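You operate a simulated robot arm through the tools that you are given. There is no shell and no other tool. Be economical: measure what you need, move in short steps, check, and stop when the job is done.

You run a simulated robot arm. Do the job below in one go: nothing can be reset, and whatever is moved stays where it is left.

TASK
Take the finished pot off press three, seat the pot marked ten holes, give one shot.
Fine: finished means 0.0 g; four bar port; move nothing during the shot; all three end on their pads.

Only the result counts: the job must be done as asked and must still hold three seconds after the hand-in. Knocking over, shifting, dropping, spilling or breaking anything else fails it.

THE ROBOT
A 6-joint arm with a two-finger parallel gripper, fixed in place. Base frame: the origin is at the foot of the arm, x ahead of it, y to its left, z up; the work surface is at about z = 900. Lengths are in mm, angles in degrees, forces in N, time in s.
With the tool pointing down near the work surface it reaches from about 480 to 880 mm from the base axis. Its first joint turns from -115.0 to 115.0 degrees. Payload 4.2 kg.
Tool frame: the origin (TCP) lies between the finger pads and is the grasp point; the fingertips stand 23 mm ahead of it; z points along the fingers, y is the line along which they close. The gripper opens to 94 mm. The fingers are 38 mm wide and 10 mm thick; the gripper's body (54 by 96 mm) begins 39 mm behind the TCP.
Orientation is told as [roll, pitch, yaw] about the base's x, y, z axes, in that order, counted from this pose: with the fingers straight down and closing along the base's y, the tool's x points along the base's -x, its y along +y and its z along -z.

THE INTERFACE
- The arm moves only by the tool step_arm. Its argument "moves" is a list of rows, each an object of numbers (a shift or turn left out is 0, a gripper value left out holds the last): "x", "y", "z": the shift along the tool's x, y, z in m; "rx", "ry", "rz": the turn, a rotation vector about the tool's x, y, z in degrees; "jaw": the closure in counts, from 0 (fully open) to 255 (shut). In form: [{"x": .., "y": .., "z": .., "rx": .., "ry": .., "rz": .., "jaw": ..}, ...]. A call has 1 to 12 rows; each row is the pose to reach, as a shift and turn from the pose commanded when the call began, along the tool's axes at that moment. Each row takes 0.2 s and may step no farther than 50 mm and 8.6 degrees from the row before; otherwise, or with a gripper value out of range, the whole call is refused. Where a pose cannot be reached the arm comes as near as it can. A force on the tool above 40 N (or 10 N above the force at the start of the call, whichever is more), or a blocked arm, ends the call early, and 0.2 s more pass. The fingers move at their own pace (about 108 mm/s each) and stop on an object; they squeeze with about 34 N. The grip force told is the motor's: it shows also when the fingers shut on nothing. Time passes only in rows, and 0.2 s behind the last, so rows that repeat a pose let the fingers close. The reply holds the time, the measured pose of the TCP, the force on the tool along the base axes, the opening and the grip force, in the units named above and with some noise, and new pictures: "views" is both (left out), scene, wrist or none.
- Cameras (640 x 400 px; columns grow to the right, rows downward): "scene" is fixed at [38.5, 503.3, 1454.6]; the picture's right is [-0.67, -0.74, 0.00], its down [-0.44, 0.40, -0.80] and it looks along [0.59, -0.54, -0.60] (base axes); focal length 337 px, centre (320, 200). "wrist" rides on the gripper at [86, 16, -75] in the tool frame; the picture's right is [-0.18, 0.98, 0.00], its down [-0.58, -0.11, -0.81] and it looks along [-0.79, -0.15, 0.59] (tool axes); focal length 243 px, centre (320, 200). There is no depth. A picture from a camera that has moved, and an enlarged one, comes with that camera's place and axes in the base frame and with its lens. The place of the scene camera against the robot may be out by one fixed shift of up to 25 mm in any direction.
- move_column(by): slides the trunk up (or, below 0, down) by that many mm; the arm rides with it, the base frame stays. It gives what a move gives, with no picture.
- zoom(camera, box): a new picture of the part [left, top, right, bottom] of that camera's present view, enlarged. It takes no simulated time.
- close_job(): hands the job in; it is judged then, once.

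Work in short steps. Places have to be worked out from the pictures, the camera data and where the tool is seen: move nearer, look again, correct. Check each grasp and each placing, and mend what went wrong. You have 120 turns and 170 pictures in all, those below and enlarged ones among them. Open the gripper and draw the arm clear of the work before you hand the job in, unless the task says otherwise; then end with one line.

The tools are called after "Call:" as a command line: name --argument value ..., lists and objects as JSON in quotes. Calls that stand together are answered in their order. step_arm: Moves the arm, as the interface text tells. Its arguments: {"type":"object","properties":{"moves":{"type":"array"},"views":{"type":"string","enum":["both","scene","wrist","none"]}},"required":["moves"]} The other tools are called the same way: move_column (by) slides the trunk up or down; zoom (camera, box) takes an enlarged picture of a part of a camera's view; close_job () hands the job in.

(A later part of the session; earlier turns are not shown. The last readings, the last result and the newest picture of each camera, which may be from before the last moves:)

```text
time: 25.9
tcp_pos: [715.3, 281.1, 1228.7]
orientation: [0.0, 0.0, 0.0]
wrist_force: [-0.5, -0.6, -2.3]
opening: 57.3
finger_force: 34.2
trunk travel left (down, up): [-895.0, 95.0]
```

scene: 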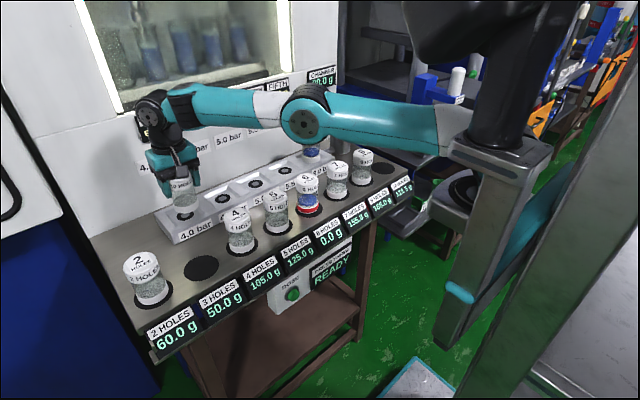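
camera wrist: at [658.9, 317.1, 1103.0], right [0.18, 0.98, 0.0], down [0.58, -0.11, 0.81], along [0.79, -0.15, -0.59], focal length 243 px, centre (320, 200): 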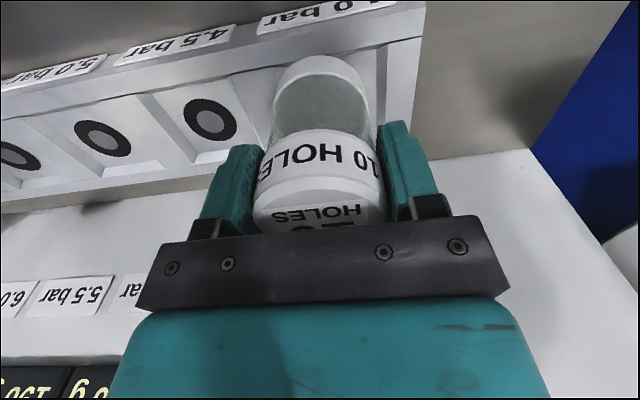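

The trunk is now 120 mm above its start. I'll lower the tool to z≈1034 first, then reach out to (762, 307.5).

Call:
step_arm --moves '[{"z": 0.045}, {"z": 0.09}, {"z": 0.135}, {"z": 0.18}, {"x": -0.02, "y": 0.013, "z": 0.19}, {"x": -0.046, "y": 0.026, "z": 0.195}, {"x": -0.046, "y": 0.026, "z": 0.195}]' --views "wrist"

Call:
zoom --camera "wrist" --box '[160, 0, 480, 200]'

Call:
zoom --camera "scene" --box '[120, 120, 280, 250]'

```text
time: 27.5
tcp_pos: [749.8, 301.2, 1035.6]
orientation: [-0.1, 0.1, 0.0]
wrist_force: [0.1, 0.2, -2.3]
opening: 57.1
finger_force: 33.8
out of reach, approached as far as the arm can: row 6, 7
trunk travel left (down, up): [-895.0, 95.0]
camera wrist: at [664.0, 317.2, 1109.4], right [0.18, 0.98, 0.0], down [0.58, -0.11, 0.81], along [0.79, -0.15, -0.59], focal length 243 px, centre (320, 200)
```

wrist: 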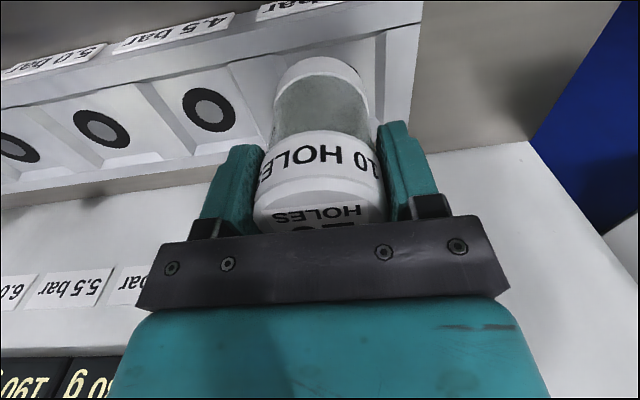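

```text
2.00 times, centred on (320, 100) of wrist
camera zoom: at [664.0, 317.2, 1109.4], right [0.18, 0.98, 0.0], down [0.58, -0.11, 0.81], along [0.79, -0.15, -0.59], focal length 485 px, centre (320, 400)
```

zoom: 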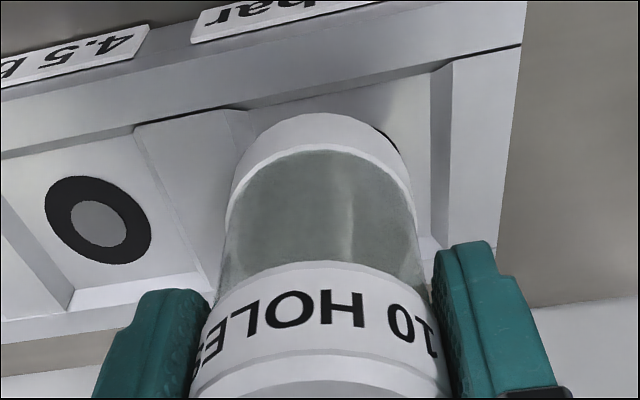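

```text
3.08 times, centred on (200, 185) of scene
camera zoom: at [38.5, 503.3, 1454.6], right [-0.67, -0.74, 0.0], down [-0.44, 0.4, -0.8], along [0.59, -0.54, -0.6], focal length 1038 px, centre (689, 246)
```

zoom: 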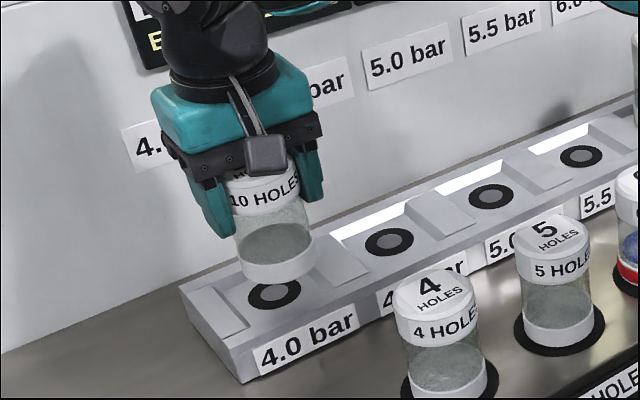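

Fitting the three tries gives a maximum reach of about 815 mm, but the 4.0 port needs 822. So I'll set pot ten briefly on the empty spot of pad three and re-grip it about 12 mm off-centre (pot outboard of the TCP), putting the port within reach. First I'll retract, rise, and bring the trunk back to about +10.

Call:
step_arm --moves '[{"x": 0.03, "y": -0.02, "z": -0.02}, {"x": 0.05, "y": -0.02, "z": -0.06}, {"x": 0.07, "y": -0.0, "z": -0.1}, {"x": 0.1, "y": 0.03, "z": -0.12}, {"x": 0.13, "y": 0.04, "z": -0.15}, {"x": 0.15, "y": 0.045, "z": -0.19}]' --views "none"

Call:
move_column --by -110

Call:
zoom --camera "wrist" --box '[0, 0, 640, 400]'

```text
time: 28.9
tcp_pos: [599.8, 346.4, 1224.2]
orientation: [-0.1, 0.1, 0.0]
wrist_force: [0.8, 0.2, -2.4]
opening: 57.5
finger_force: 33.4
trunk travel left (down, up): [-895.0, 95.0]
```

```text
time: 30.4
tcp_pos: [600.5, 346.1, 1115.1]
orientation: [0.0, 0.0, 0.0]
wrist_force: [0.7, -0.4, -1.6]
opening: 57.4
finger_force: 34.2
trunk travel left (down, up): [-785.0, 205.0]
```

```text
1.00 times, centred on (320, 200) of wrist
camera zoom: at [513.3, 362.0, 1189.3], right [0.18, 0.98, 0.0], down [0.58, -0.11, 0.81], along [0.79, -0.15, -0.59], focal length 243 px, centre (320, 200)
```

zoom: 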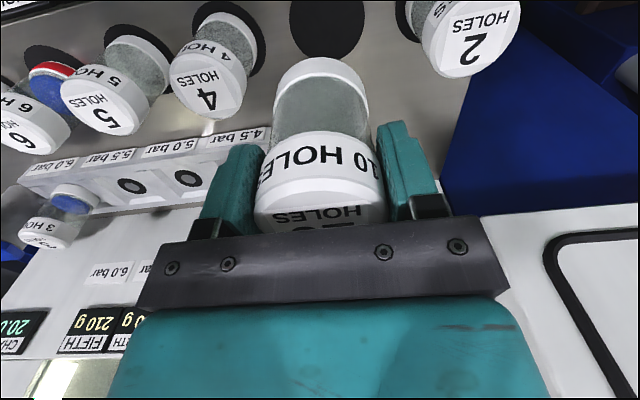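

Pad three is empty and at about (606, 352.5). I'll set pot ten down there.

Call:
step_arm --moves '[{"x": -0.006, "y": 0.006, "z": 0.045}, {"x": -0.006, "y": 0.006, "z": 0.09}, {"x": -0.006, "y": 0.006, "z": 0.13}, {"x": -0.006, "y": 0.006, "z": 0.14}, {"x": -0.006, "y": 0.006, "z": 0.144}]' --views "wrist"

```text
time: 31.6
tcp_pos: [607.0, 352.4, 972.4]
orientation: [0.2, -0.1, 0.1]
wrist_force: [-1.9, -2.2, 11.7]
opening: 57.6
finger_force: 34.4
trunk travel left (down, up): [-785.0, 205.0]
camera wrist: at [519.5, 367.8, 1046.5], right [0.18, 0.98, 0.0], down [0.58, -0.11, 0.81], along [0.79, -0.15, -0.59], focal length 243 px, centre (320, 200)
```

wrist: 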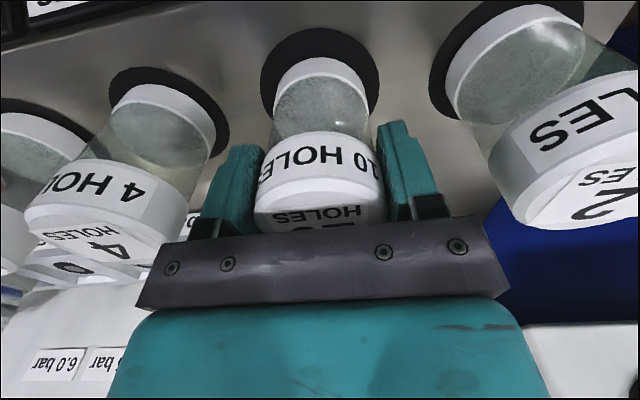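

It's standing. I'll open, shift the hand 13 mm back towards the robot, and re-grip.

Call:
step_arm --moves '[{"z": -0.001, "jaw": 0}, {"z": -0.001, "jaw": 0}, {"z": -0.001, "jaw": 0}, {"x": 0.013, "z": -0.001}, {"x": 0.013, "z": -0.001, "jaw": 255}, {"x": 0.013, "z": -0.001, "jaw": 255}, {"x": 0.013, "z": -0.001, "jaw": 255}, {"x": 0.013, "z": -0.015}]' --views "both"

```text
time: 33.4
tcp_pos: [592.8, 353.0, 984.9]
orientation: [0.0, 0.0, 0.0]
wrist_force: [0.9, -1.1, -2.7]
opening: 57.5
finger_force: 33.9
trunk travel left (down, up): [-785.0, 205.0]
camera wrist: at [506.3, 368.1, 1060.0], right [0.18, 0.98, 0.0], down [0.58, -0.11, 0.81], along [0.79, -0.15, -0.59], focal length 243 px, centre (320, 200)
```

scene: 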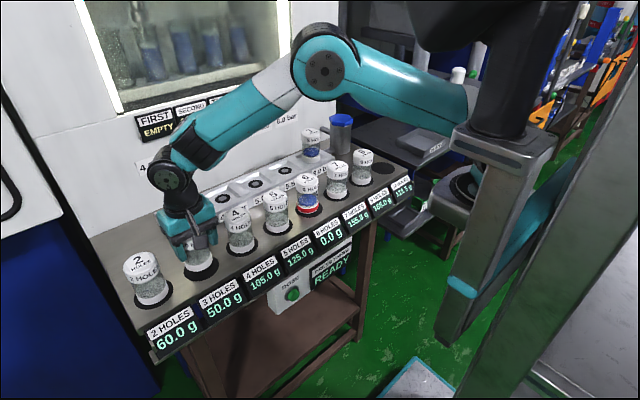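
wrist: 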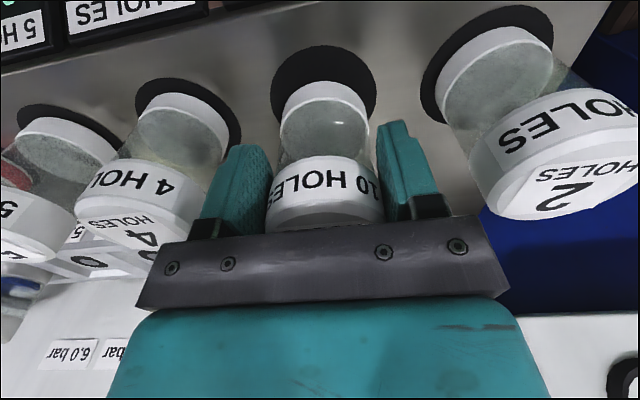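

It's held with a 13.5 mm offset. I'll lift and bring the pot over the 4.0 port: TCP target (748, 307.5), hovering at z≈1030.

Call:
step_arm --moves '[{"z": -0.05}, {"z": -0.1}, {"x": -0.045, "y": -0.015, "z": -0.1}, {"x": -0.09, "y": -0.03, "z": -0.1}, {"x": -0.13, "y": -0.04, "z": -0.1}, {"x": -0.155, "y": -0.0455, "z": -0.085}, {"x": -0.155, "y": -0.0455, "z": -0.045}, {"x": -0.155, "y": -0.0455, "z": -0.045}]' --views "wrist"

Call:
zoom --camera "wrist" --box '[160, 0, 480, 200]'

Call:
zoom --camera "scene" --box '[120, 120, 280, 250]'

```text
time: 35.2
tcp_pos: [748.1, 307.0, 1031.4]
orientation: [0.0, -0.1, 0.0]
wrist_force: [0.3, 0.0, -2.0]
opening: 57.2
finger_force: 33.9
trunk travel left (down, up): [-785.0, 205.0]
camera wrist: at [660.9, 322.4, 1105.0], right [0.18, 0.98, 0.0], down [0.58, -0.11, 0.81], along [0.79, -0.15, -0.59], focal length 243 px, centre (320, 200)
```

wrist: 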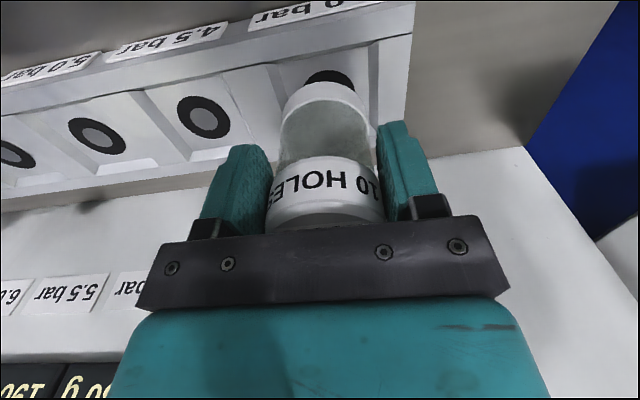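

```text
2.00 times, centred on (320, 100) of wrist
camera zoom: at [660.9, 322.4, 1105.0], right [0.18, 0.98, 0.0], down [0.58, -0.11, 0.81], along [0.79, -0.15, -0.59], focal length 485 px, centre (320, 400)
```

zoom: 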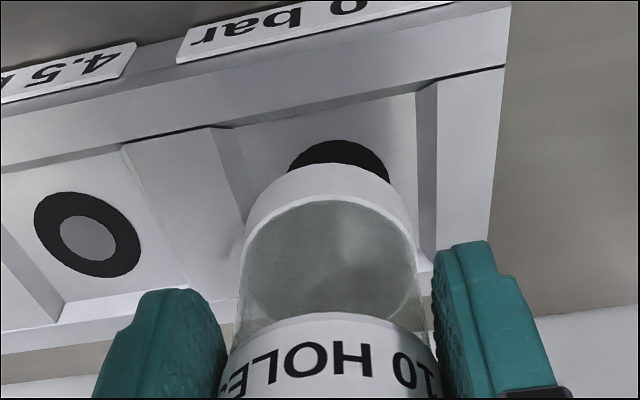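

```text
3.08 times, centred on (200, 185) of scene
camera zoom: at [38.5, 503.3, 1454.6], right [-0.67, -0.74, 0.0], down [-0.44, 0.4, -0.8], along [0.59, -0.54, -0.6], focal length 1038 px, centre (689, 246)
```

zoom: 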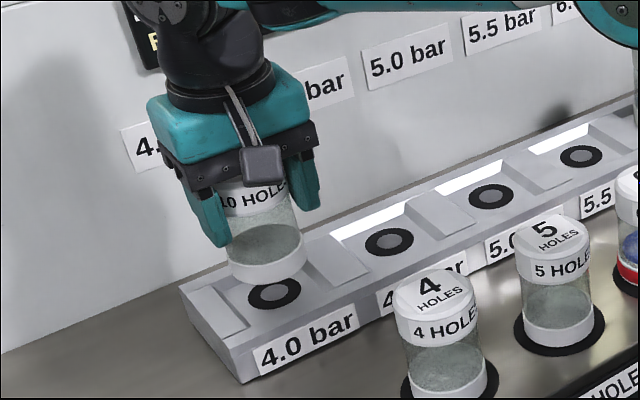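

The pose is now reachable; averaging, the 4.0 ring is at (762.5, 308.5). I'll nudge 1 mm and 1.5 mm and lower onto the seat, expecting contact at TCP z≈1002.

Call:
step_arm --moves '[{"x": -0.001, "y": 0.0015, "z": 0.015}, {"x": -0.001, "y": 0.0015, "z": 0.024}, {"x": -0.001, "y": 0.0015, "z": 0.028}, {"x": -0.001, "y": 0.0015, "z": 0.031}]' --views "both"

Call:
zoom --camera "wrist" --box '[160, 0, 480, 200]'

Call:
zoom --camera "scene" --box '[120, 120, 280, 250]'

```text
time: 36.2
tcp_pos: [748.7, 308.2, 1001.4]
orientation: [0.1, -0.1, 0.1]
wrist_force: [-3.5, -2.2, 10.8]
opening: 57.3
finger_force: 33.8
trunk travel left (down, up): [-785.0, 205.0]
camera wrist: at [661.9, 323.7, 1076.1], right [0.18, 0.98, 0.0], down [0.58, -0.11, 0.81], along [0.79, -0.15, -0.59], focal length 243 px, centre (320, 200)
```

scene: 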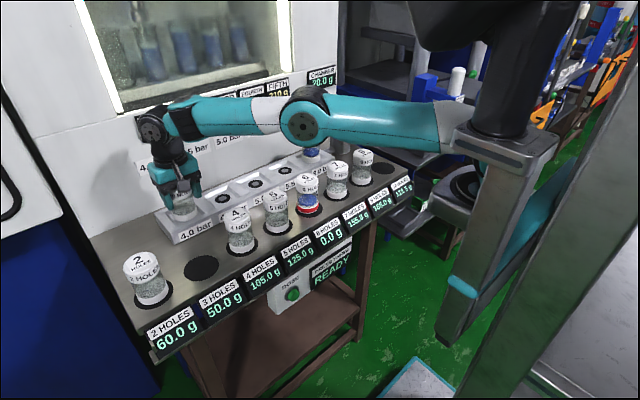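
wrist: 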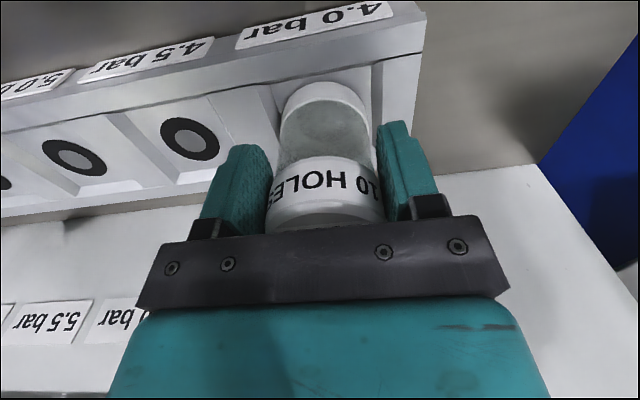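

```text
2.00 times, centred on (320, 100) of wrist
camera zoom: at [661.9, 323.7, 1076.1], right [0.18, 0.98, 0.0], down [0.58, -0.11, 0.81], along [0.79, -0.15, -0.59], focal length 485 px, centre (320, 400)
```

zoom: 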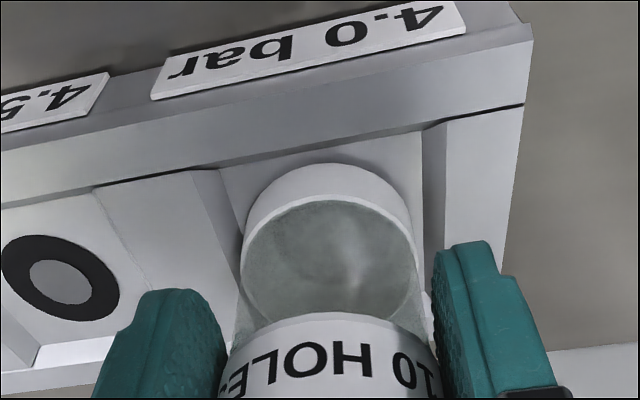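

```text
3.08 times, centred on (200, 185) of scene
camera zoom: at [38.5, 503.3, 1454.6], right [-0.67, -0.74, 0.0], down [-0.44, 0.4, -0.8], along [0.59, -0.54, -0.6], focal length 1038 px, centre (689, 246)
```

zoom: 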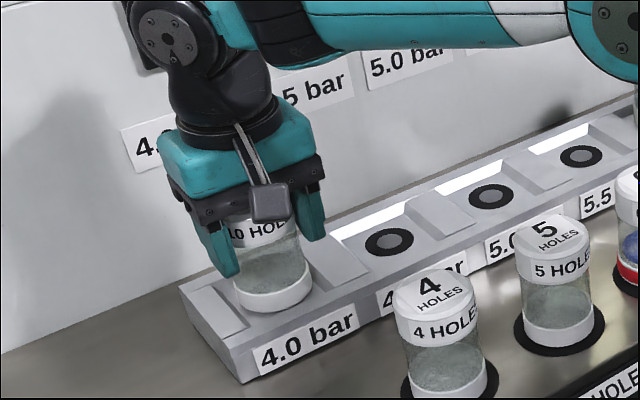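

Contact at z=1001 as with pot six, and the base sits centred over where the ring was. I'll open and rise.

Call:
step_arm --moves '[{"z": -0.001, "jaw": 0}, {"z": -0.001, "jaw": 0}, {"z": -0.001, "jaw": 0}, {"x": 0.002, "z": -0.03}, {"x": 0.005, "z": -0.08}, {"x": 0.04, "y": -0.03, "z": -0.1}, {"x": 0.08, "y": -0.06, "z": -0.1}]' --views "both"

Call:
zoom --camera "scene" --box '[120, 120, 380, 310]'

Call:
zoom --camera "wrist" --box '[240, 0, 560, 200]'

```text
refused: row 6 steps farther than a row can; nothing moved
```

```text
2.11 times, centred on (250, 215) of scene
camera zoom: at [38.5, 503.3, 1454.6], right [-0.67, -0.74, 0.0], down [-0.44, 0.4, -0.8], along [0.59, -0.54, -0.6], focal length 710 px, centre (467, 168)
```

zoom: 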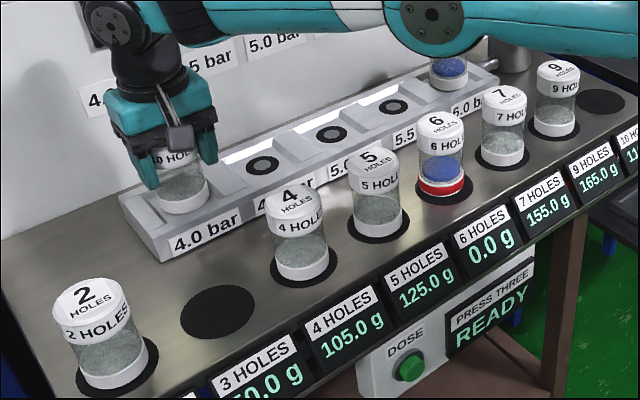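

```text
2.00 times, centred on (400, 100) of wrist
camera zoom: at [661.9, 323.7, 1076.1], right [0.18, 0.98, 0.0], down [0.58, -0.11, 0.81], along [0.79, -0.15, -0.59], focal length 485 px, centre (160, 400)
```

zoom: 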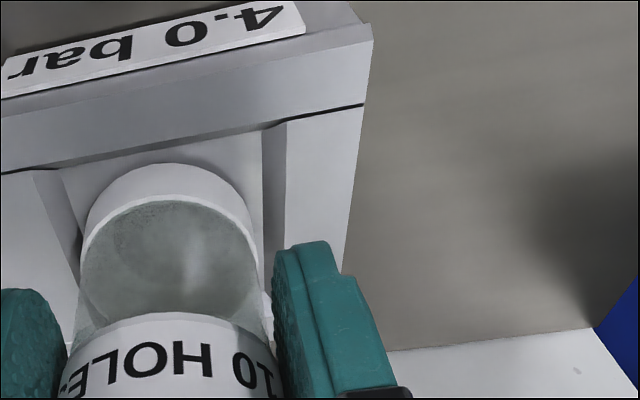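

The call was refused for row size; I'll repeat it with smaller rows.

Call:
step_arm --moves '[{"z": -0.001, "jaw": 0}, {"z": -0.001, "jaw": 0}, {"z": -0.001, "jaw": 0}, {"x": 0.0, "z": -0.03}, {"x": 0.0, "z": -0.075}, {"x": 0.0, "y": 0.0, "z": -0.1}, {"x": 0.035, "y": -0.03, "z": -0.11}, {"x": 0.07, "y": -0.06, "z": -0.11}]' --views "both"

Call:
zoom --camera "scene" --box '[120, 120, 380, 310]'

Call:
zoom --camera "wrist" --box '[240, 0, 560, 200]'

```text
time: 38.0
tcp_pos: [697.5, 263.3, 1131.6]
orientation: [2.8, -3.6, -0.1]
wrist_force: [-4.7, -4.9, -14.5]
opening: 94.2
finger_force: 0.1
out of reach, approached as far as the arm can: row 7
trunk travel left (down, up): [-785.0, 205.0]
camera wrist: at [606.9, 275.2, 1200.0], right [0.18, 0.98, 0.06], down [0.53, -0.15, 0.83], along [0.83, -0.12, -0.55], focal length 243 px, centre (320, 200)
```

scene: 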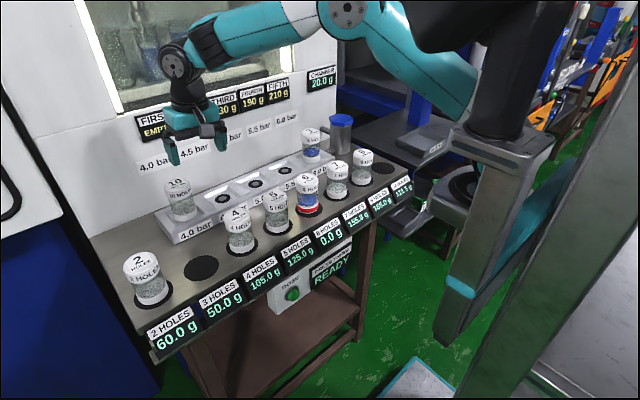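
wrist: 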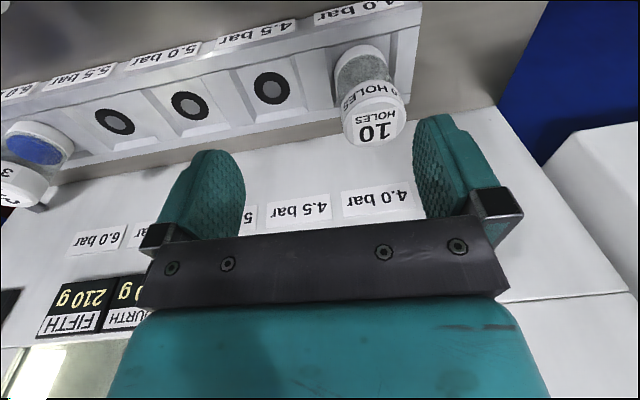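

```text
2.11 times, centred on (250, 215) of scene
camera zoom: at [38.5, 503.3, 1454.6], right [-0.67, -0.74, 0.0], down [-0.44, 0.4, -0.8], along [0.59, -0.54, -0.6], focal length 710 px, centre (467, 168)
```

zoom: 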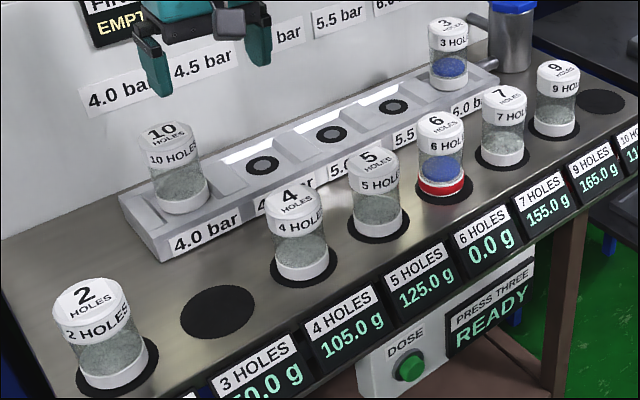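

```text
2.00 times, centred on (400, 100) of wrist
camera zoom: at [606.9, 275.2, 1200.0], right [0.18, 0.98, 0.06], down [0.53, -0.15, 0.83], along [0.83, -0.12, -0.55], focal length 485 px, centre (160, 400)
```

zoom: 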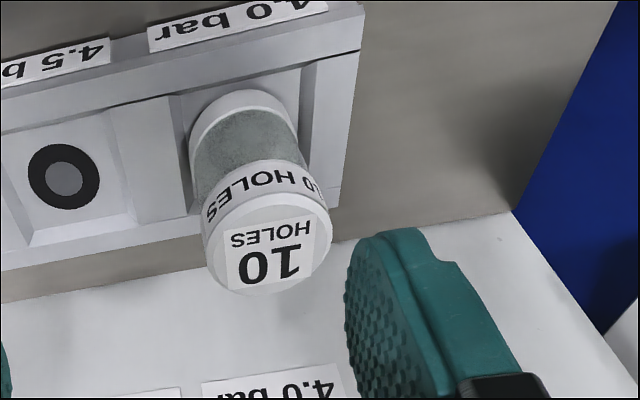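

Pot ten is seated in the 4.0 pocket and pot three is still on 6.0. Next I need the DOSE button, so I'll move back in front of the table at high z to view the front face.

Call:
step_arm --moves '[{"x": 0.04, "y": -0.02}, {"x": 0.08, "y": -0.04}, {"x": 0.12, "y": -0.06}, {"x": 0.16, "y": -0.08}, {"x": 0.19, "y": -0.09}, {"x": 0.19, "y": -0.09}]' --views "wrist"

```text
time: 39.4
tcp_pos: [489.1, 158.4, 1110.6]
orientation: [0.0, 0.0, -0.1]
wrist_force: [-0.2, 0.4, 0.1]
opening: 93.9
finger_force: 0.1
trunk travel left (down, up): [-785.0, 205.0]
camera wrist: at [402.1, 173.5, 1184.5], right [0.18, 0.98, 0.0], down [0.58, -0.11, 0.81], along [0.79, -0.15, -0.59], focal length 243 px, centre (320, 200)
```

wrist: 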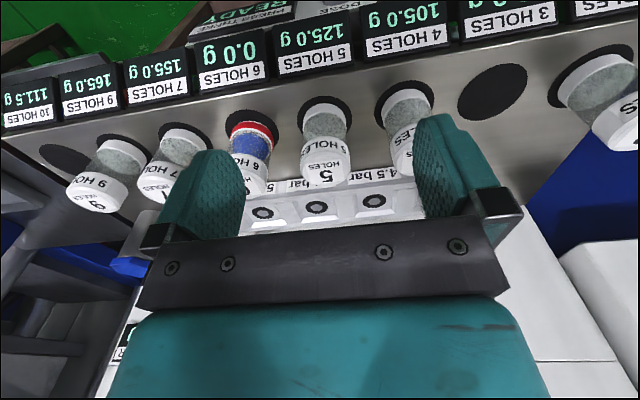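

The displays slope out to about x≈505 and the DOSE panel lies below them, in front. I'll tilt the fingers forward 40° while backing off, so the camera looks at the front face.

Call:
step_arm --moves '[{"x": 0.01, "ry": -8}, {"x": 0.02, "ry": -16}, {"x": 0.03, "ry": -24}, {"x": 0.04, "ry": -32}, {"x": 0.04, "ry": -40}, {"x": 0.04, "ry": -40}]' --views "wrist"

```text
time: 40.8
tcp_pos: [448.5, 159.2, 1109.8]
orientation: [0.0, -40.2, 0.0]
wrist_force: [-0.6, 0.5, -0.7]
opening: 94.2
finger_force: 0.0
trunk travel left (down, up): [-785.0, 205.0]
camera wrist: at [334.5, 173.8, 1111.3], right [0.14, 0.98, 0.12], down [-0.07, -0.11, 0.99], along [0.99, -0.15, 0.06], focal length 243 px, centre (320, 200)
```

wrist: 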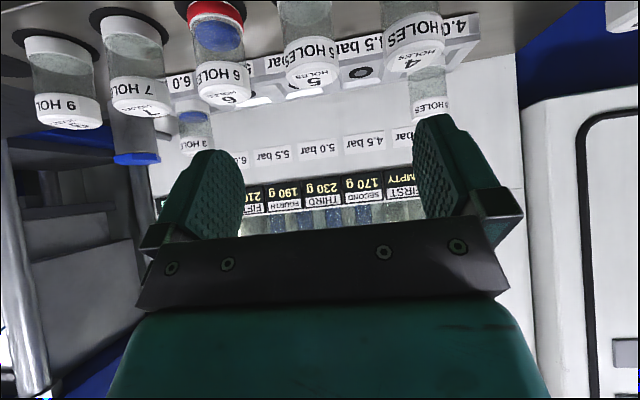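

The tilt is reached. I'll lower the trunk 250 mm to bring the camera level with the front panel.

Call:
move_column --by -250

Call:
zoom --camera "wrist" --box '[0, 0, 640, 400]'

Call:
zoom --camera "scene" --box '[200, 150, 520, 350]'

```text
time: 43.3
tcp_pos: [448.6, 158.5, 860.1]
orientation: [-0.1, -39.9, -0.1]
wrist_force: [-0.3, 0.0, 0.1]
opening: 93.9
finger_force: 0.1
trunk travel left (down, up): [-535.0, 455.0]
```

```text
1.00 times, centred on (320, 200) of wrist
camera zoom: at [334.4, 173.8, 861.4], right [0.14, 0.98, 0.12], down [-0.07, -0.11, 0.99], along [0.99, -0.15, 0.06], focal length 243 px, centre (320, 200)
```

zoom: 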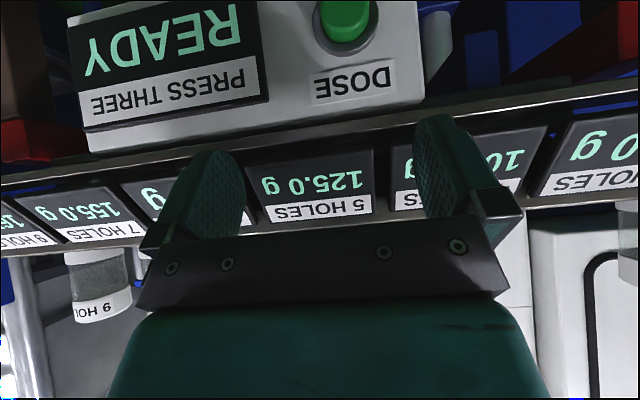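

```text
2.00 times, centred on (360, 250) of scene
camera zoom: at [38.5, 503.3, 1454.6], right [-0.67, -0.74, 0.0], down [-0.44, 0.4, -0.8], along [0.59, -0.54, -0.6], focal length 675 px, centre (240, 100)
```

zoom: 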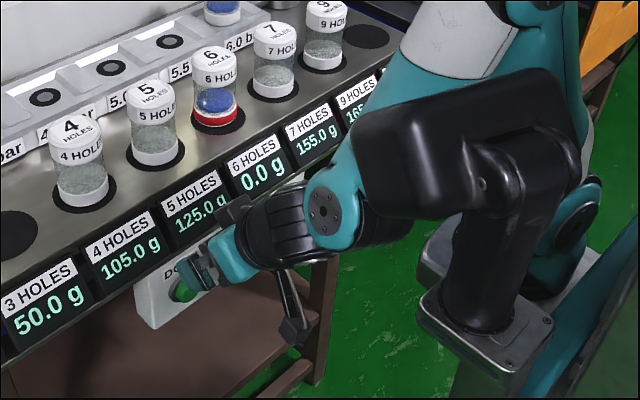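

I put the button face at about (505, 180, 750) and the frontmost finger corner at TCP+(29, -5). I'll lower the trunk 105 mm, shift y +21 and close the fingers, then look again.

Call:
move_column --by -105

Call:
step_arm --moves '[{"y": 0.021, "jaw": 255}, {"y": 0.021, "jaw": 255}, {"y": 0.021, "jaw": 255}]' --views "both"

Call:
zoom --camera "scene" --box '[220, 220, 380, 320]'

```text
time: 44.7
tcp_pos: [449.0, 157.7, 755.2]
orientation: [0.0, -40.0, 0.0]
wrist_force: [-0.2, 0.2, 0.0]
opening: 94.1
finger_force: 0.0
trunk travel left (down, up): [-430.0, 560.0]
```

```text
time: 45.5
tcp_pos: [447.6, 180.3, 755.5]
orientation: [0.0, -40.1, 0.0]
wrist_force: [-0.1, 0.4, -0.2]
opening: 0.2
finger_force: 34.0
trunk travel left (down, up): [-430.0, 560.0]
camera wrist: at [334.5, 194.8, 756.1], right [0.14, 0.98, 0.12], down [-0.07, -0.11, 0.99], along [0.99, -0.15, 0.06], focal length 243 px, centre (320, 200)
```

scene: 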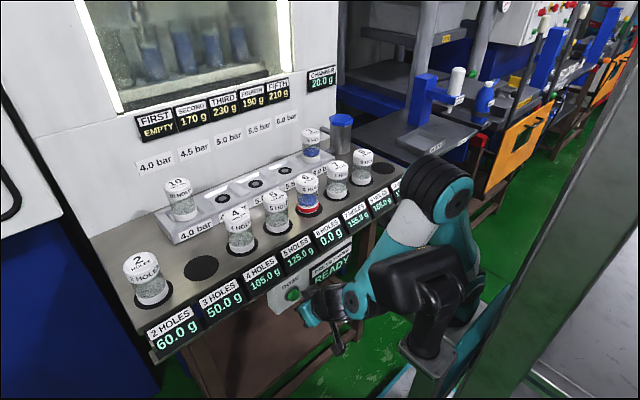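
wrist: 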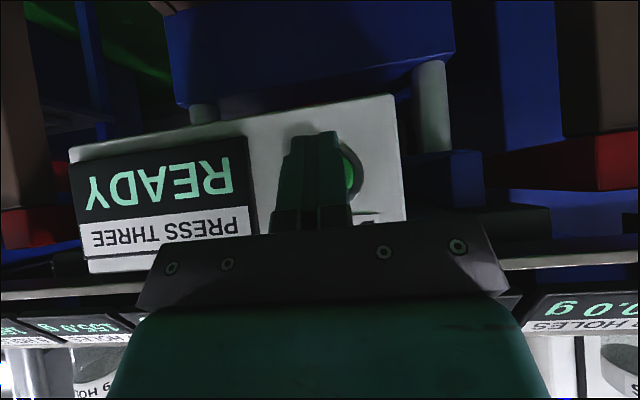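

```text
4.00 times, centred on (300, 270) of scene
camera zoom: at [38.5, 503.3, 1454.6], right [-0.67, -0.74, 0.0], down [-0.44, 0.4, -0.8], along [0.59, -0.54, -0.6], focal length 1349 px, centre (400, -80)
```

zoom: 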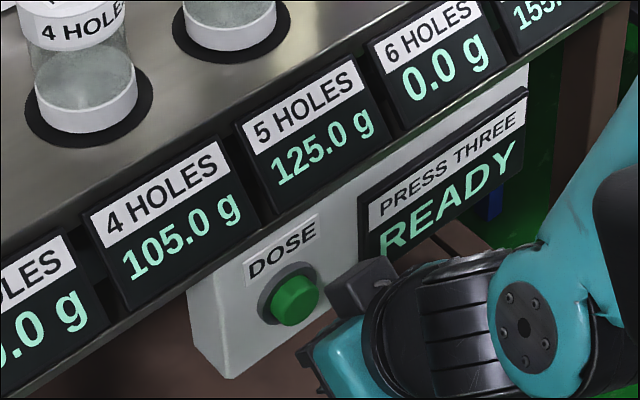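

The button centre triangulates to about (514, 179, 745), in line with the closed fingers. I'll lower 4 mm and approach to a few millimetres short.

Call:
step_arm --moves '[{"x": -0.0089, "y": -0.001, "z": 0.0128}, {"x": -0.0188, "y": -0.001, "z": 0.0211}, {"x": -0.0204, "y": -0.001, "z": 0.0224}]' --views "both"

Call:
zoom --camera "scene" --box '[220, 220, 380, 320]'

Call:
zoom --camera "wrist" --box '[160, 80, 480, 280]'

```text
time: 46.3
tcp_pos: [476.7, 177.2, 749.7]
orientation: [-0.1, -39.8, 0.1]
wrist_force: [-24.8, -2.1, 3.9]
opening: 0.2
finger_force: 34.0
trunk travel left (down, up): [-430.0, 560.0]
camera wrist: at [362.8, 193.6, 752.3], right [0.14, 0.98, 0.12], down [-0.07, -0.11, 0.99], along [0.99, -0.15, 0.05], focal length 243 px, centre (320, 200)
```

scene: 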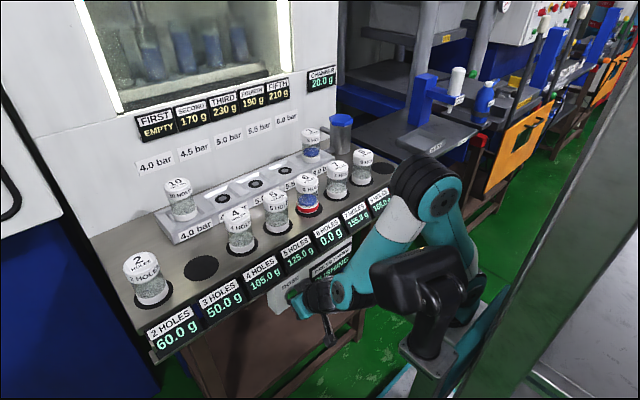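
wrist: 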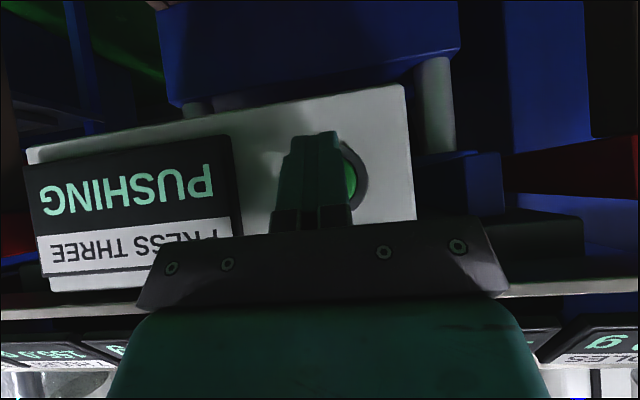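

```text
4.00 times, centred on (300, 270) of scene
camera zoom: at [38.5, 503.3, 1454.6], right [-0.67, -0.74, 0.0], down [-0.44, 0.4, -0.8], along [0.59, -0.54, -0.6], focal length 1349 px, centre (400, -80)
```

zoom: 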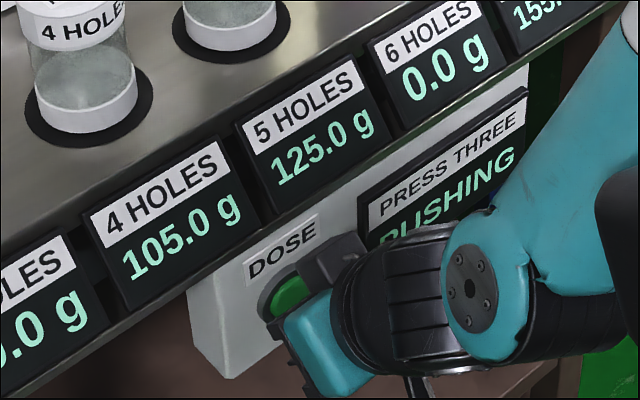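

```text
2.00 times, centred on (320, 180) of wrist
camera zoom: at [362.8, 193.6, 752.3], right [0.14, 0.98, 0.12], down [-0.07, -0.11, 0.99], along [0.99, -0.15, 0.05], focal length 485 px, centre (320, 240)
```

zoom: 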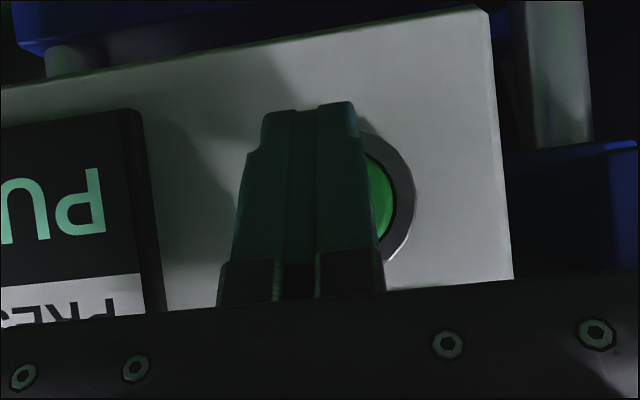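

The display reads PUSHING, so the shot has started. I'll only take the fingertip off the button, then hold still and wait.

Call:
step_arm --moves '[{"x": 0.0092, "z": -0.0077}, {"x": 0.0092, "z": -0.0077}, {"x": 0.0092, "z": -0.0077}, {"x": 0.0092, "z": -0.0077}, {"x": 0.0092, "z": -0.0077}, {"x": 0.0092, "z": -0.0077}, {"x": 0.0092, "z": -0.0077}, {"x": 0.0092, "z": -0.0077}]' --views "both"

Call:
zoom --camera "scene" --box '[120, 50, 420, 250]'

```text
time: 48.1
tcp_pos: [466.2, 177.4, 752.1]
orientation: [0.1, -40.0, 0.0]
wrist_force: [0.1, -0.3, -0.7]
opening: 0.0
finger_force: 34.7
trunk travel left (down, up): [-430.0, 560.0]
camera wrist: at [352.6, 193.6, 752.4], right [0.14, 0.98, 0.12], down [-0.07, -0.11, 0.99], along [0.99, -0.15, 0.06], focal length 243 px, centre (320, 200)
```

scene: 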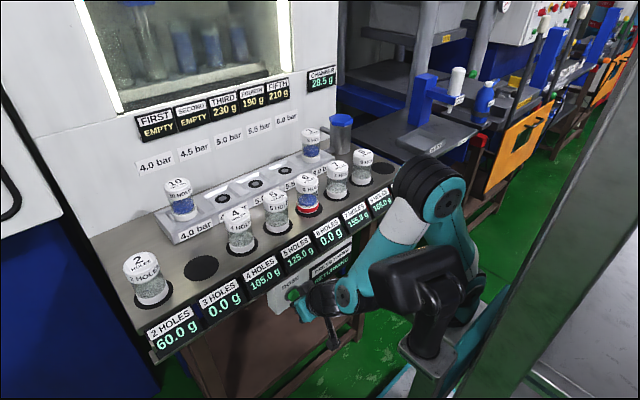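
wrist: 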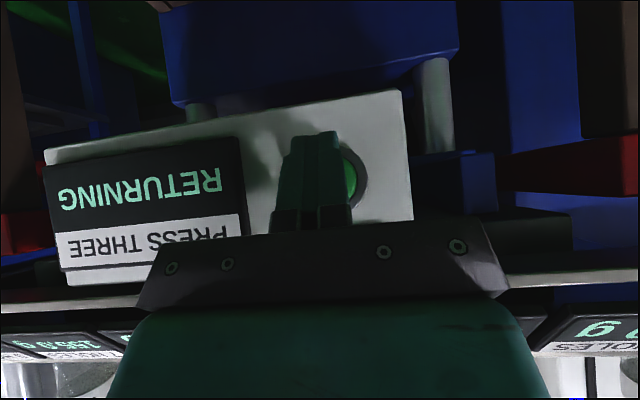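

```text
2.00 times, centred on (270, 150) of scene
camera zoom: at [38.5, 503.3, 1454.6], right [-0.67, -0.74, 0.0], down [-0.44, 0.4, -0.8], along [0.59, -0.54, -0.6], focal length 675 px, centre (420, 300)
```

zoom: 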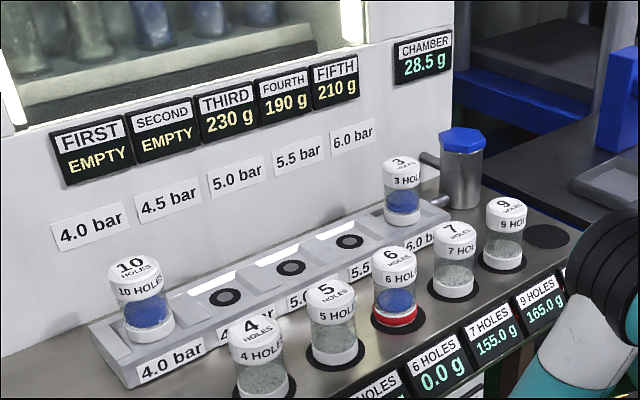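

The shot went through: pot three is now at 0.0 g, pot ten has filled, and the chamber accounts for it (20+170−50−111.5 = 28.5 g). The display says RETURNING, so I'll wait for it to finish.

Call:
step_arm --moves '[{}, {}, {}, {}, {}, {}, {}, {}, {}, {}, {}, {}]' --views "wrist"

```text
time: 50.7
tcp_pos: [467.0, 177.5, 752.1]
orientation: [0.0, -40.0, 0.1]
wrist_force: [-0.8, 0.0, 0.5]
opening: 0.1
finger_force: 33.7
trunk travel left (down, up): [-430.0, 560.0]
camera wrist: at [352.6, 193.6, 752.4], right [0.14, 0.98, 0.12], down [-0.07, -0.11, 0.99], along [0.99, -0.15, 0.06], focal length 243 px, centre (320, 200)
```

wrist: 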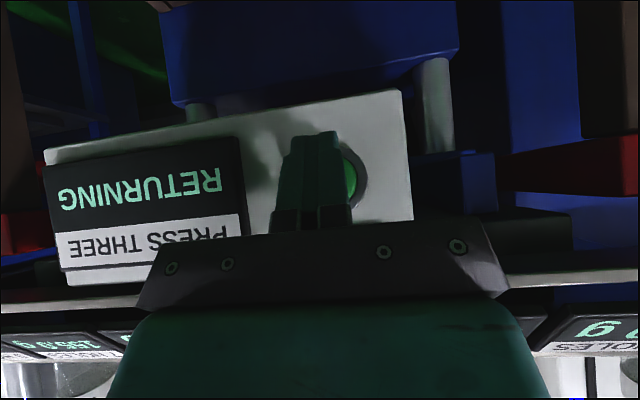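

It's still RETURNING; I'll keep waiting.

Call:
step_arm --moves '[{}, {}, {}, {}, {}, {}, {}, {}, {}, {}, {}, {}]' --views "none"

Call:
step_arm --moves '[{}, {}, {}, {}, {}, {}, {}, {}, {}, {}, {}, {}]' --views "wrist"

```text
time: 53.3
tcp_pos: [466.6, 178.3, 750.4]
orientation: [0.1, -40.0, -0.1]
wrist_force: [-0.2, 0.4, 0.1]
opening: 0.2
finger_force: 34.5
trunk travel left (down, up): [-430.0, 560.0]
```

```text
time: 55.9
tcp_pos: [467.5, 177.9, 752.1]
orientation: [0.1, -40.0, 0.0]
wrist_force: [-1.1, 1.3, 0.6]
opening: 0.1
finger_force: 33.9
trunk travel left (down, up): [-430.0, 560.0]
camera wrist: at [352.6, 193.6, 752.4], right [0.14, 0.98, 0.12], down [-0.07, -0.11, 0.99], along [0.99, -0.15, 0.06], focal length 243 px, centre (320, 200)
```

wrist: 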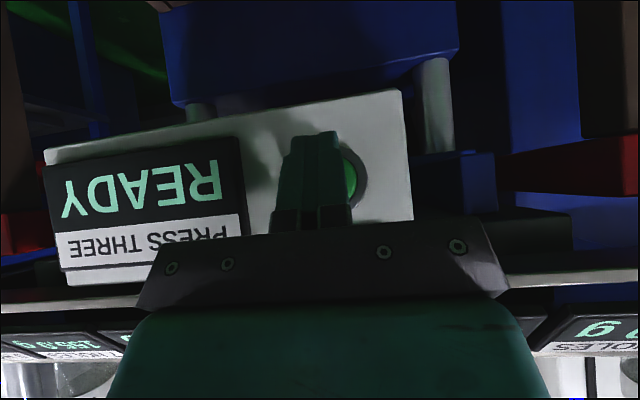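

It's READY. I'll back away from the panel, raise the trunk again, then straighten the tool.

Call:
step_arm --moves '[{"x": 0.0153, "z": -0.0129}]' --views "none"

Call:
move_column --by 355

Call:
step_arm --moves '[{"ry": 8, "jaw": 0}, {"ry": 16}, {"ry": 24}, {"ry": 32}, {"ry": 40}, {"ry": 40}]' --views "both"

Call:
zoom --camera "scene" --box '[130, 110, 430, 360]'

```text
time: 56.3
tcp_pos: [446.3, 178.5, 752.6]
orientation: [0.0, -40.1, -0.1]
wrist_force: [0.3, 0.0, 0.3]
opening: 0.0
finger_force: 34.0
trunk travel left (down, up): [-430.0, 560.0]
```

```text
time: 59.8
tcp_pos: [447.3, 178.1, 1106.2]
orientation: [0.1, -40.0, 0.1]
wrist_force: [0.7, -0.3, -0.4]
opening: 0.2
finger_force: 34.6
trunk travel left (down, up): [-785.0, 205.0]
```

```text
time: 61.2
tcp_pos: [447.6, 178.2, 1106.8]
orientation: [0.0, 0.1, 0.0]
wrist_force: [-0.2, 0.3, -0.5]
opening: 93.9
finger_force: 0.1
trunk travel left (down, up): [-785.0, 205.0]
camera wrist: at [360.6, 194.2, 1180.8], right [0.18, 0.98, 0.0], down [0.58, -0.11, 0.81], along [0.79, -0.15, -0.59], focal length 243 px, centre (320, 200)
```

scene: 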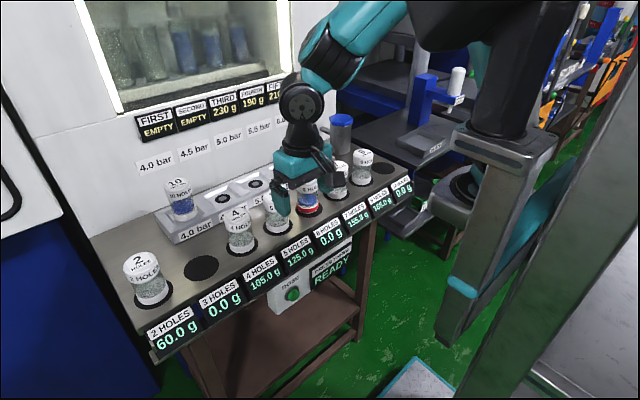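
wrist: 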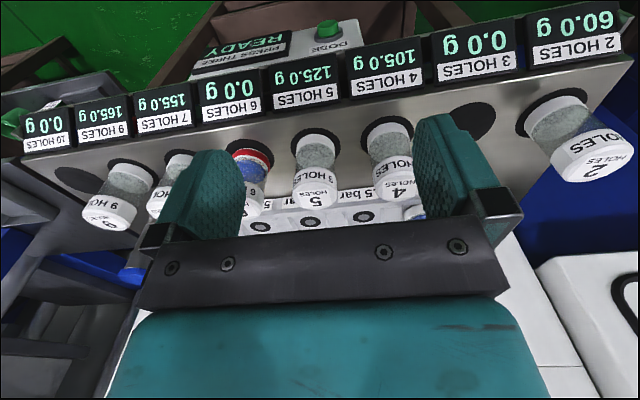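

```text
1.60 times, centred on (280, 235) of scene
camera zoom: at [38.5, 503.3, 1454.6], right [-0.67, -0.74, 0.0], down [-0.44, 0.4, -0.8], along [0.59, -0.54, -0.6], focal length 540 px, centre (384, 144)
```

zoom: 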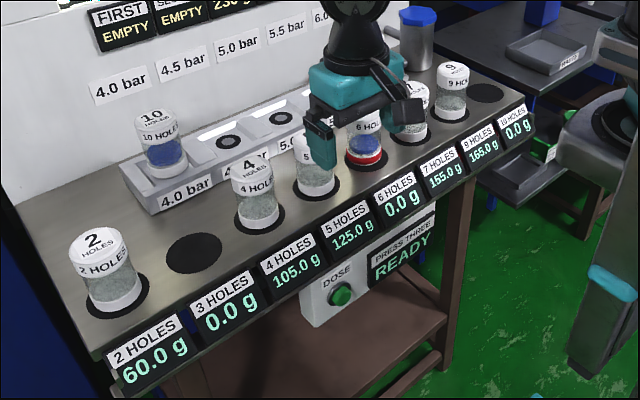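

Displays for 3, 6 and 10 all read 0.0 g. Now I'll return pot ten: go to a hover over it, aiming for the same offset grip, TCP (748.5, 308).

Call:
step_arm --moves '[{"x": -0.045, "y": 0.019}, {"x": -0.09, "y": 0.038}, {"x": -0.135, "y": 0.057}, {"x": -0.18, "y": 0.076}, {"x": -0.225, "y": 0.095}, {"x": -0.27, "y": 0.114}, {"x": -0.301, "y": 0.13}, {"x": -0.301, "y": 0.13, "z": 0.045}, {"x": -0.301, "y": 0.13, "z": 0.06}]' --views "wrist"

```text
time: 63.2
tcp_pos: [748.4, 308.2, 1044.9]
orientation: [0.0, 0.1, 0.0]
wrist_force: [-0.7, 0.1, -0.1]
opening: 94.2
finger_force: 0.0
out of reach, approached as far as the arm can: row 7
trunk travel left (down, up): [-785.0, 205.0]
camera wrist: at [661.4, 324.0, 1119.4], right [0.18, 0.98, 0.0], down [0.58, -0.11, 0.81], along [0.79, -0.15, -0.59], focal length 243 px, centre (320, 200)
```

wrist: 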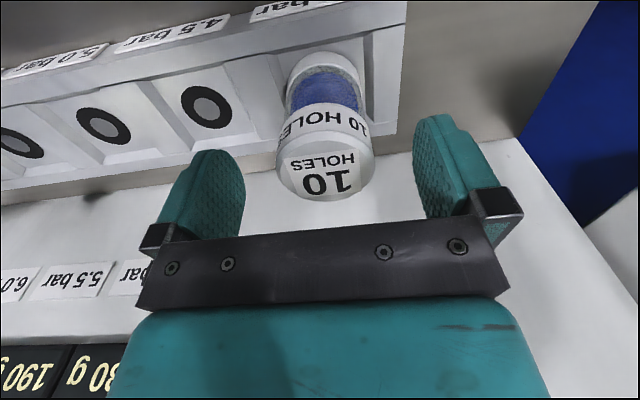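

The pot is lined up. I'll descend to z≈1002, grip and lift gently.

Call:
step_arm --moves '[{"z": 0.025}, {"z": 0.0425}, {"z": 0.0425, "jaw": 255}, {"z": 0.0425, "jaw": 255}, {"z": 0.0425, "jaw": 255}, {"z": 0.032}, {"z": 0.005}]' --views "wrist"

```text
time: 64.8
tcp_pos: [747.4, 308.8, 1041.1]
orientation: [-0.1, 0.1, 0.1]
wrist_force: [-0.4, 0.0, -3.8]
opening: 57.6
finger_force: 34.3
trunk travel left (down, up): [-785.0, 205.0]
camera wrist: at [661.5, 324.4, 1115.1], right [0.18, 0.98, 0.0], down [0.58, -0.11, 0.81], along [0.79, -0.15, -0.59], focal length 243 px, centre (320, 200)
```

wrist: 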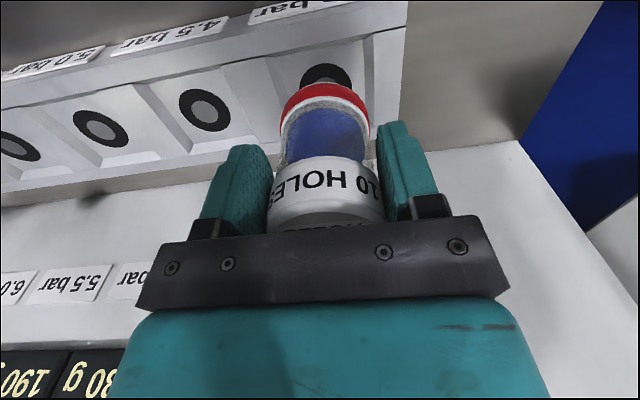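

It's out, with the red base of a finished pot. I'll carry it back high along the row to pad ten.

Call:
step_arm --moves '[{"x": 0.03, "z": -0.015}, {"x": 0.06, "y": -0.01, "z": -0.04}, {"x": 0.09, "y": -0.02, "z": -0.07}, {"x": 0.12, "y": -0.035, "z": -0.084}, {"x": 0.145, "y": -0.07, "z": -0.084}, {"x": 0.155, "y": -0.115, "z": -0.084}, {"x": 0.155, "y": -0.164, "z": -0.084}, {"x": 0.155, "y": -0.213, "z": -0.084}, {"x": 0.155, "y": -0.262, "z": -0.084}, {"x": 0.155, "y": -0.311, "z": -0.084}, {"x": 0.155, "y": -0.36, "z": -0.084}, {"x": 0.155, "y": -0.409, "z": -0.084}]' --views "none"

Call:
step_arm --moves '[{"y": -0.049}, {"y": -0.098}, {"y": -0.147}, {"y": -0.178}, {"y": -0.178, "z": 0.03}, {"y": -0.178, "z": 0.05}]' --views "both"

Call:
zoom --camera "wrist" --box '[160, 0, 480, 200]'

```text
time: 67.4
tcp_pos: [594.6, -101.0, 1124.8]
orientation: [0.0, -0.1, 0.2]
wrist_force: [0.5, 0.6, -3.3]
opening: 57.3
finger_force: 33.9
trunk travel left (down, up): [-785.0, 205.0]
```

```text
time: 68.8
tcp_pos: [592.3, -277.8, 1074.1]
orientation: [0.0, 0.0, 0.1]
wrist_force: [-0.6, 0.1, -2.8]
opening: 57.4
finger_force: 34.1
trunk travel left (down, up): [-785.0, 205.0]
camera wrist: at [506.3, -262.9, 1149.6], right [0.18, 0.98, 0.0], down [0.58, -0.11, 0.81], along [0.79, -0.15, -0.59], focal length 243 px, centre (320, 200)
```

scene: 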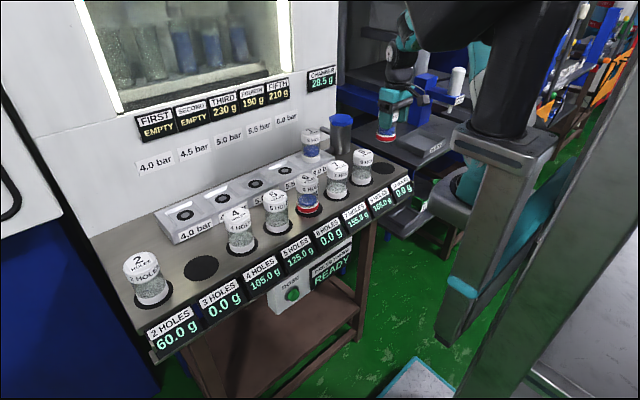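
wrist: 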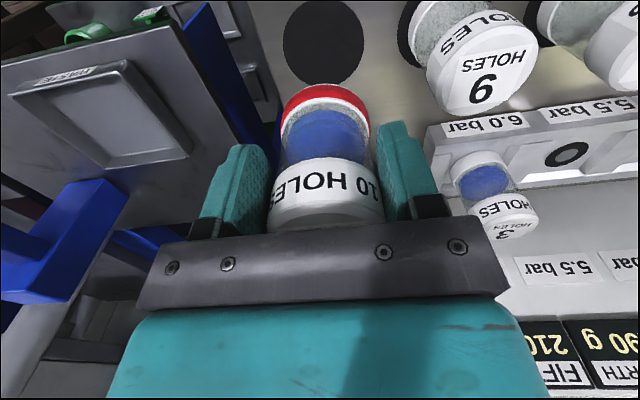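

```text
2.00 times, centred on (320, 100) of wrist
camera zoom: at [506.3, -262.9, 1149.6], right [0.18, 0.98, 0.0], down [0.58, -0.11, 0.81], along [0.79, -0.15, -0.59], focal length 485 px, centre (320, 400)
```

zoom: 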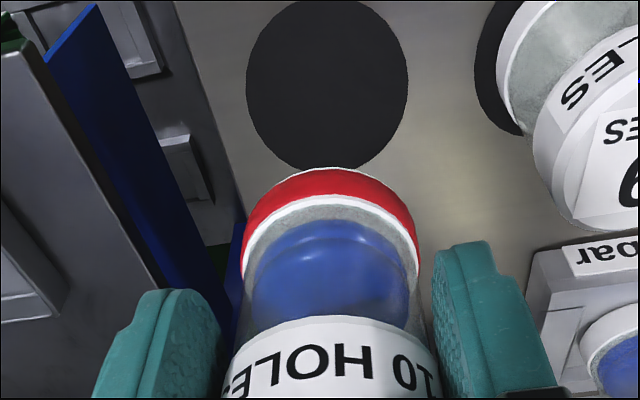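

Pad ten's edges give a centre of (606.5, -277.5), and the pot is over it. I'll lower it to contact at z≈971.

Call:
step_arm --moves '[{"z": 0.04}, {"z": 0.08}, {"z": 0.096}, {"z": 0.1}, {"z": 0.103}]' --views "wrist"

Call:
zoom --camera "scene" --box '[330, 110, 430, 200]'

```text
time: 70.0
tcp_pos: [593.9, -279.3, 973.3]
orientation: [0.1, 0.0, 0.0]
wrist_force: [-2.3, -0.1, 7.0]
opening: 57.4
finger_force: 33.8
trunk travel left (down, up): [-785.0, 205.0]
camera wrist: at [506.3, -263.1, 1047.1], right [0.18, 0.98, 0.0], down [0.58, -0.11, 0.81], along [0.79, -0.15, -0.59], focal length 243 px, centre (320, 200)
```

wrist: 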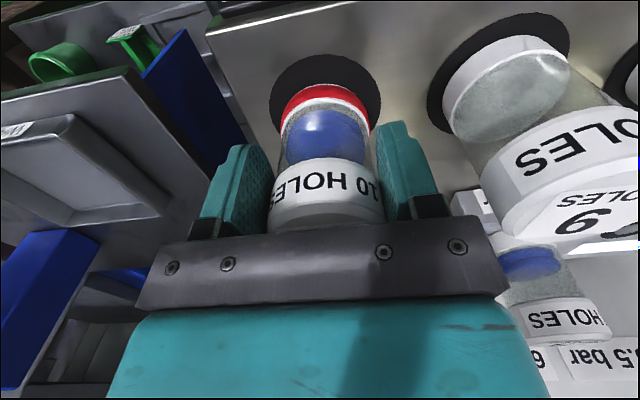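

```text
4.44 times, centred on (380, 155) of scene
camera zoom: at [38.5, 503.3, 1454.6], right [-0.67, -0.74, 0.0], down [-0.44, 0.4, -0.8], along [0.59, -0.54, -0.6], focal length 1499 px, centre (53, 400)
```

zoom: 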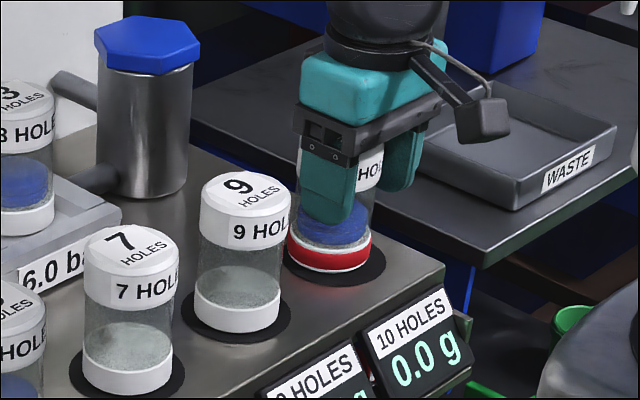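

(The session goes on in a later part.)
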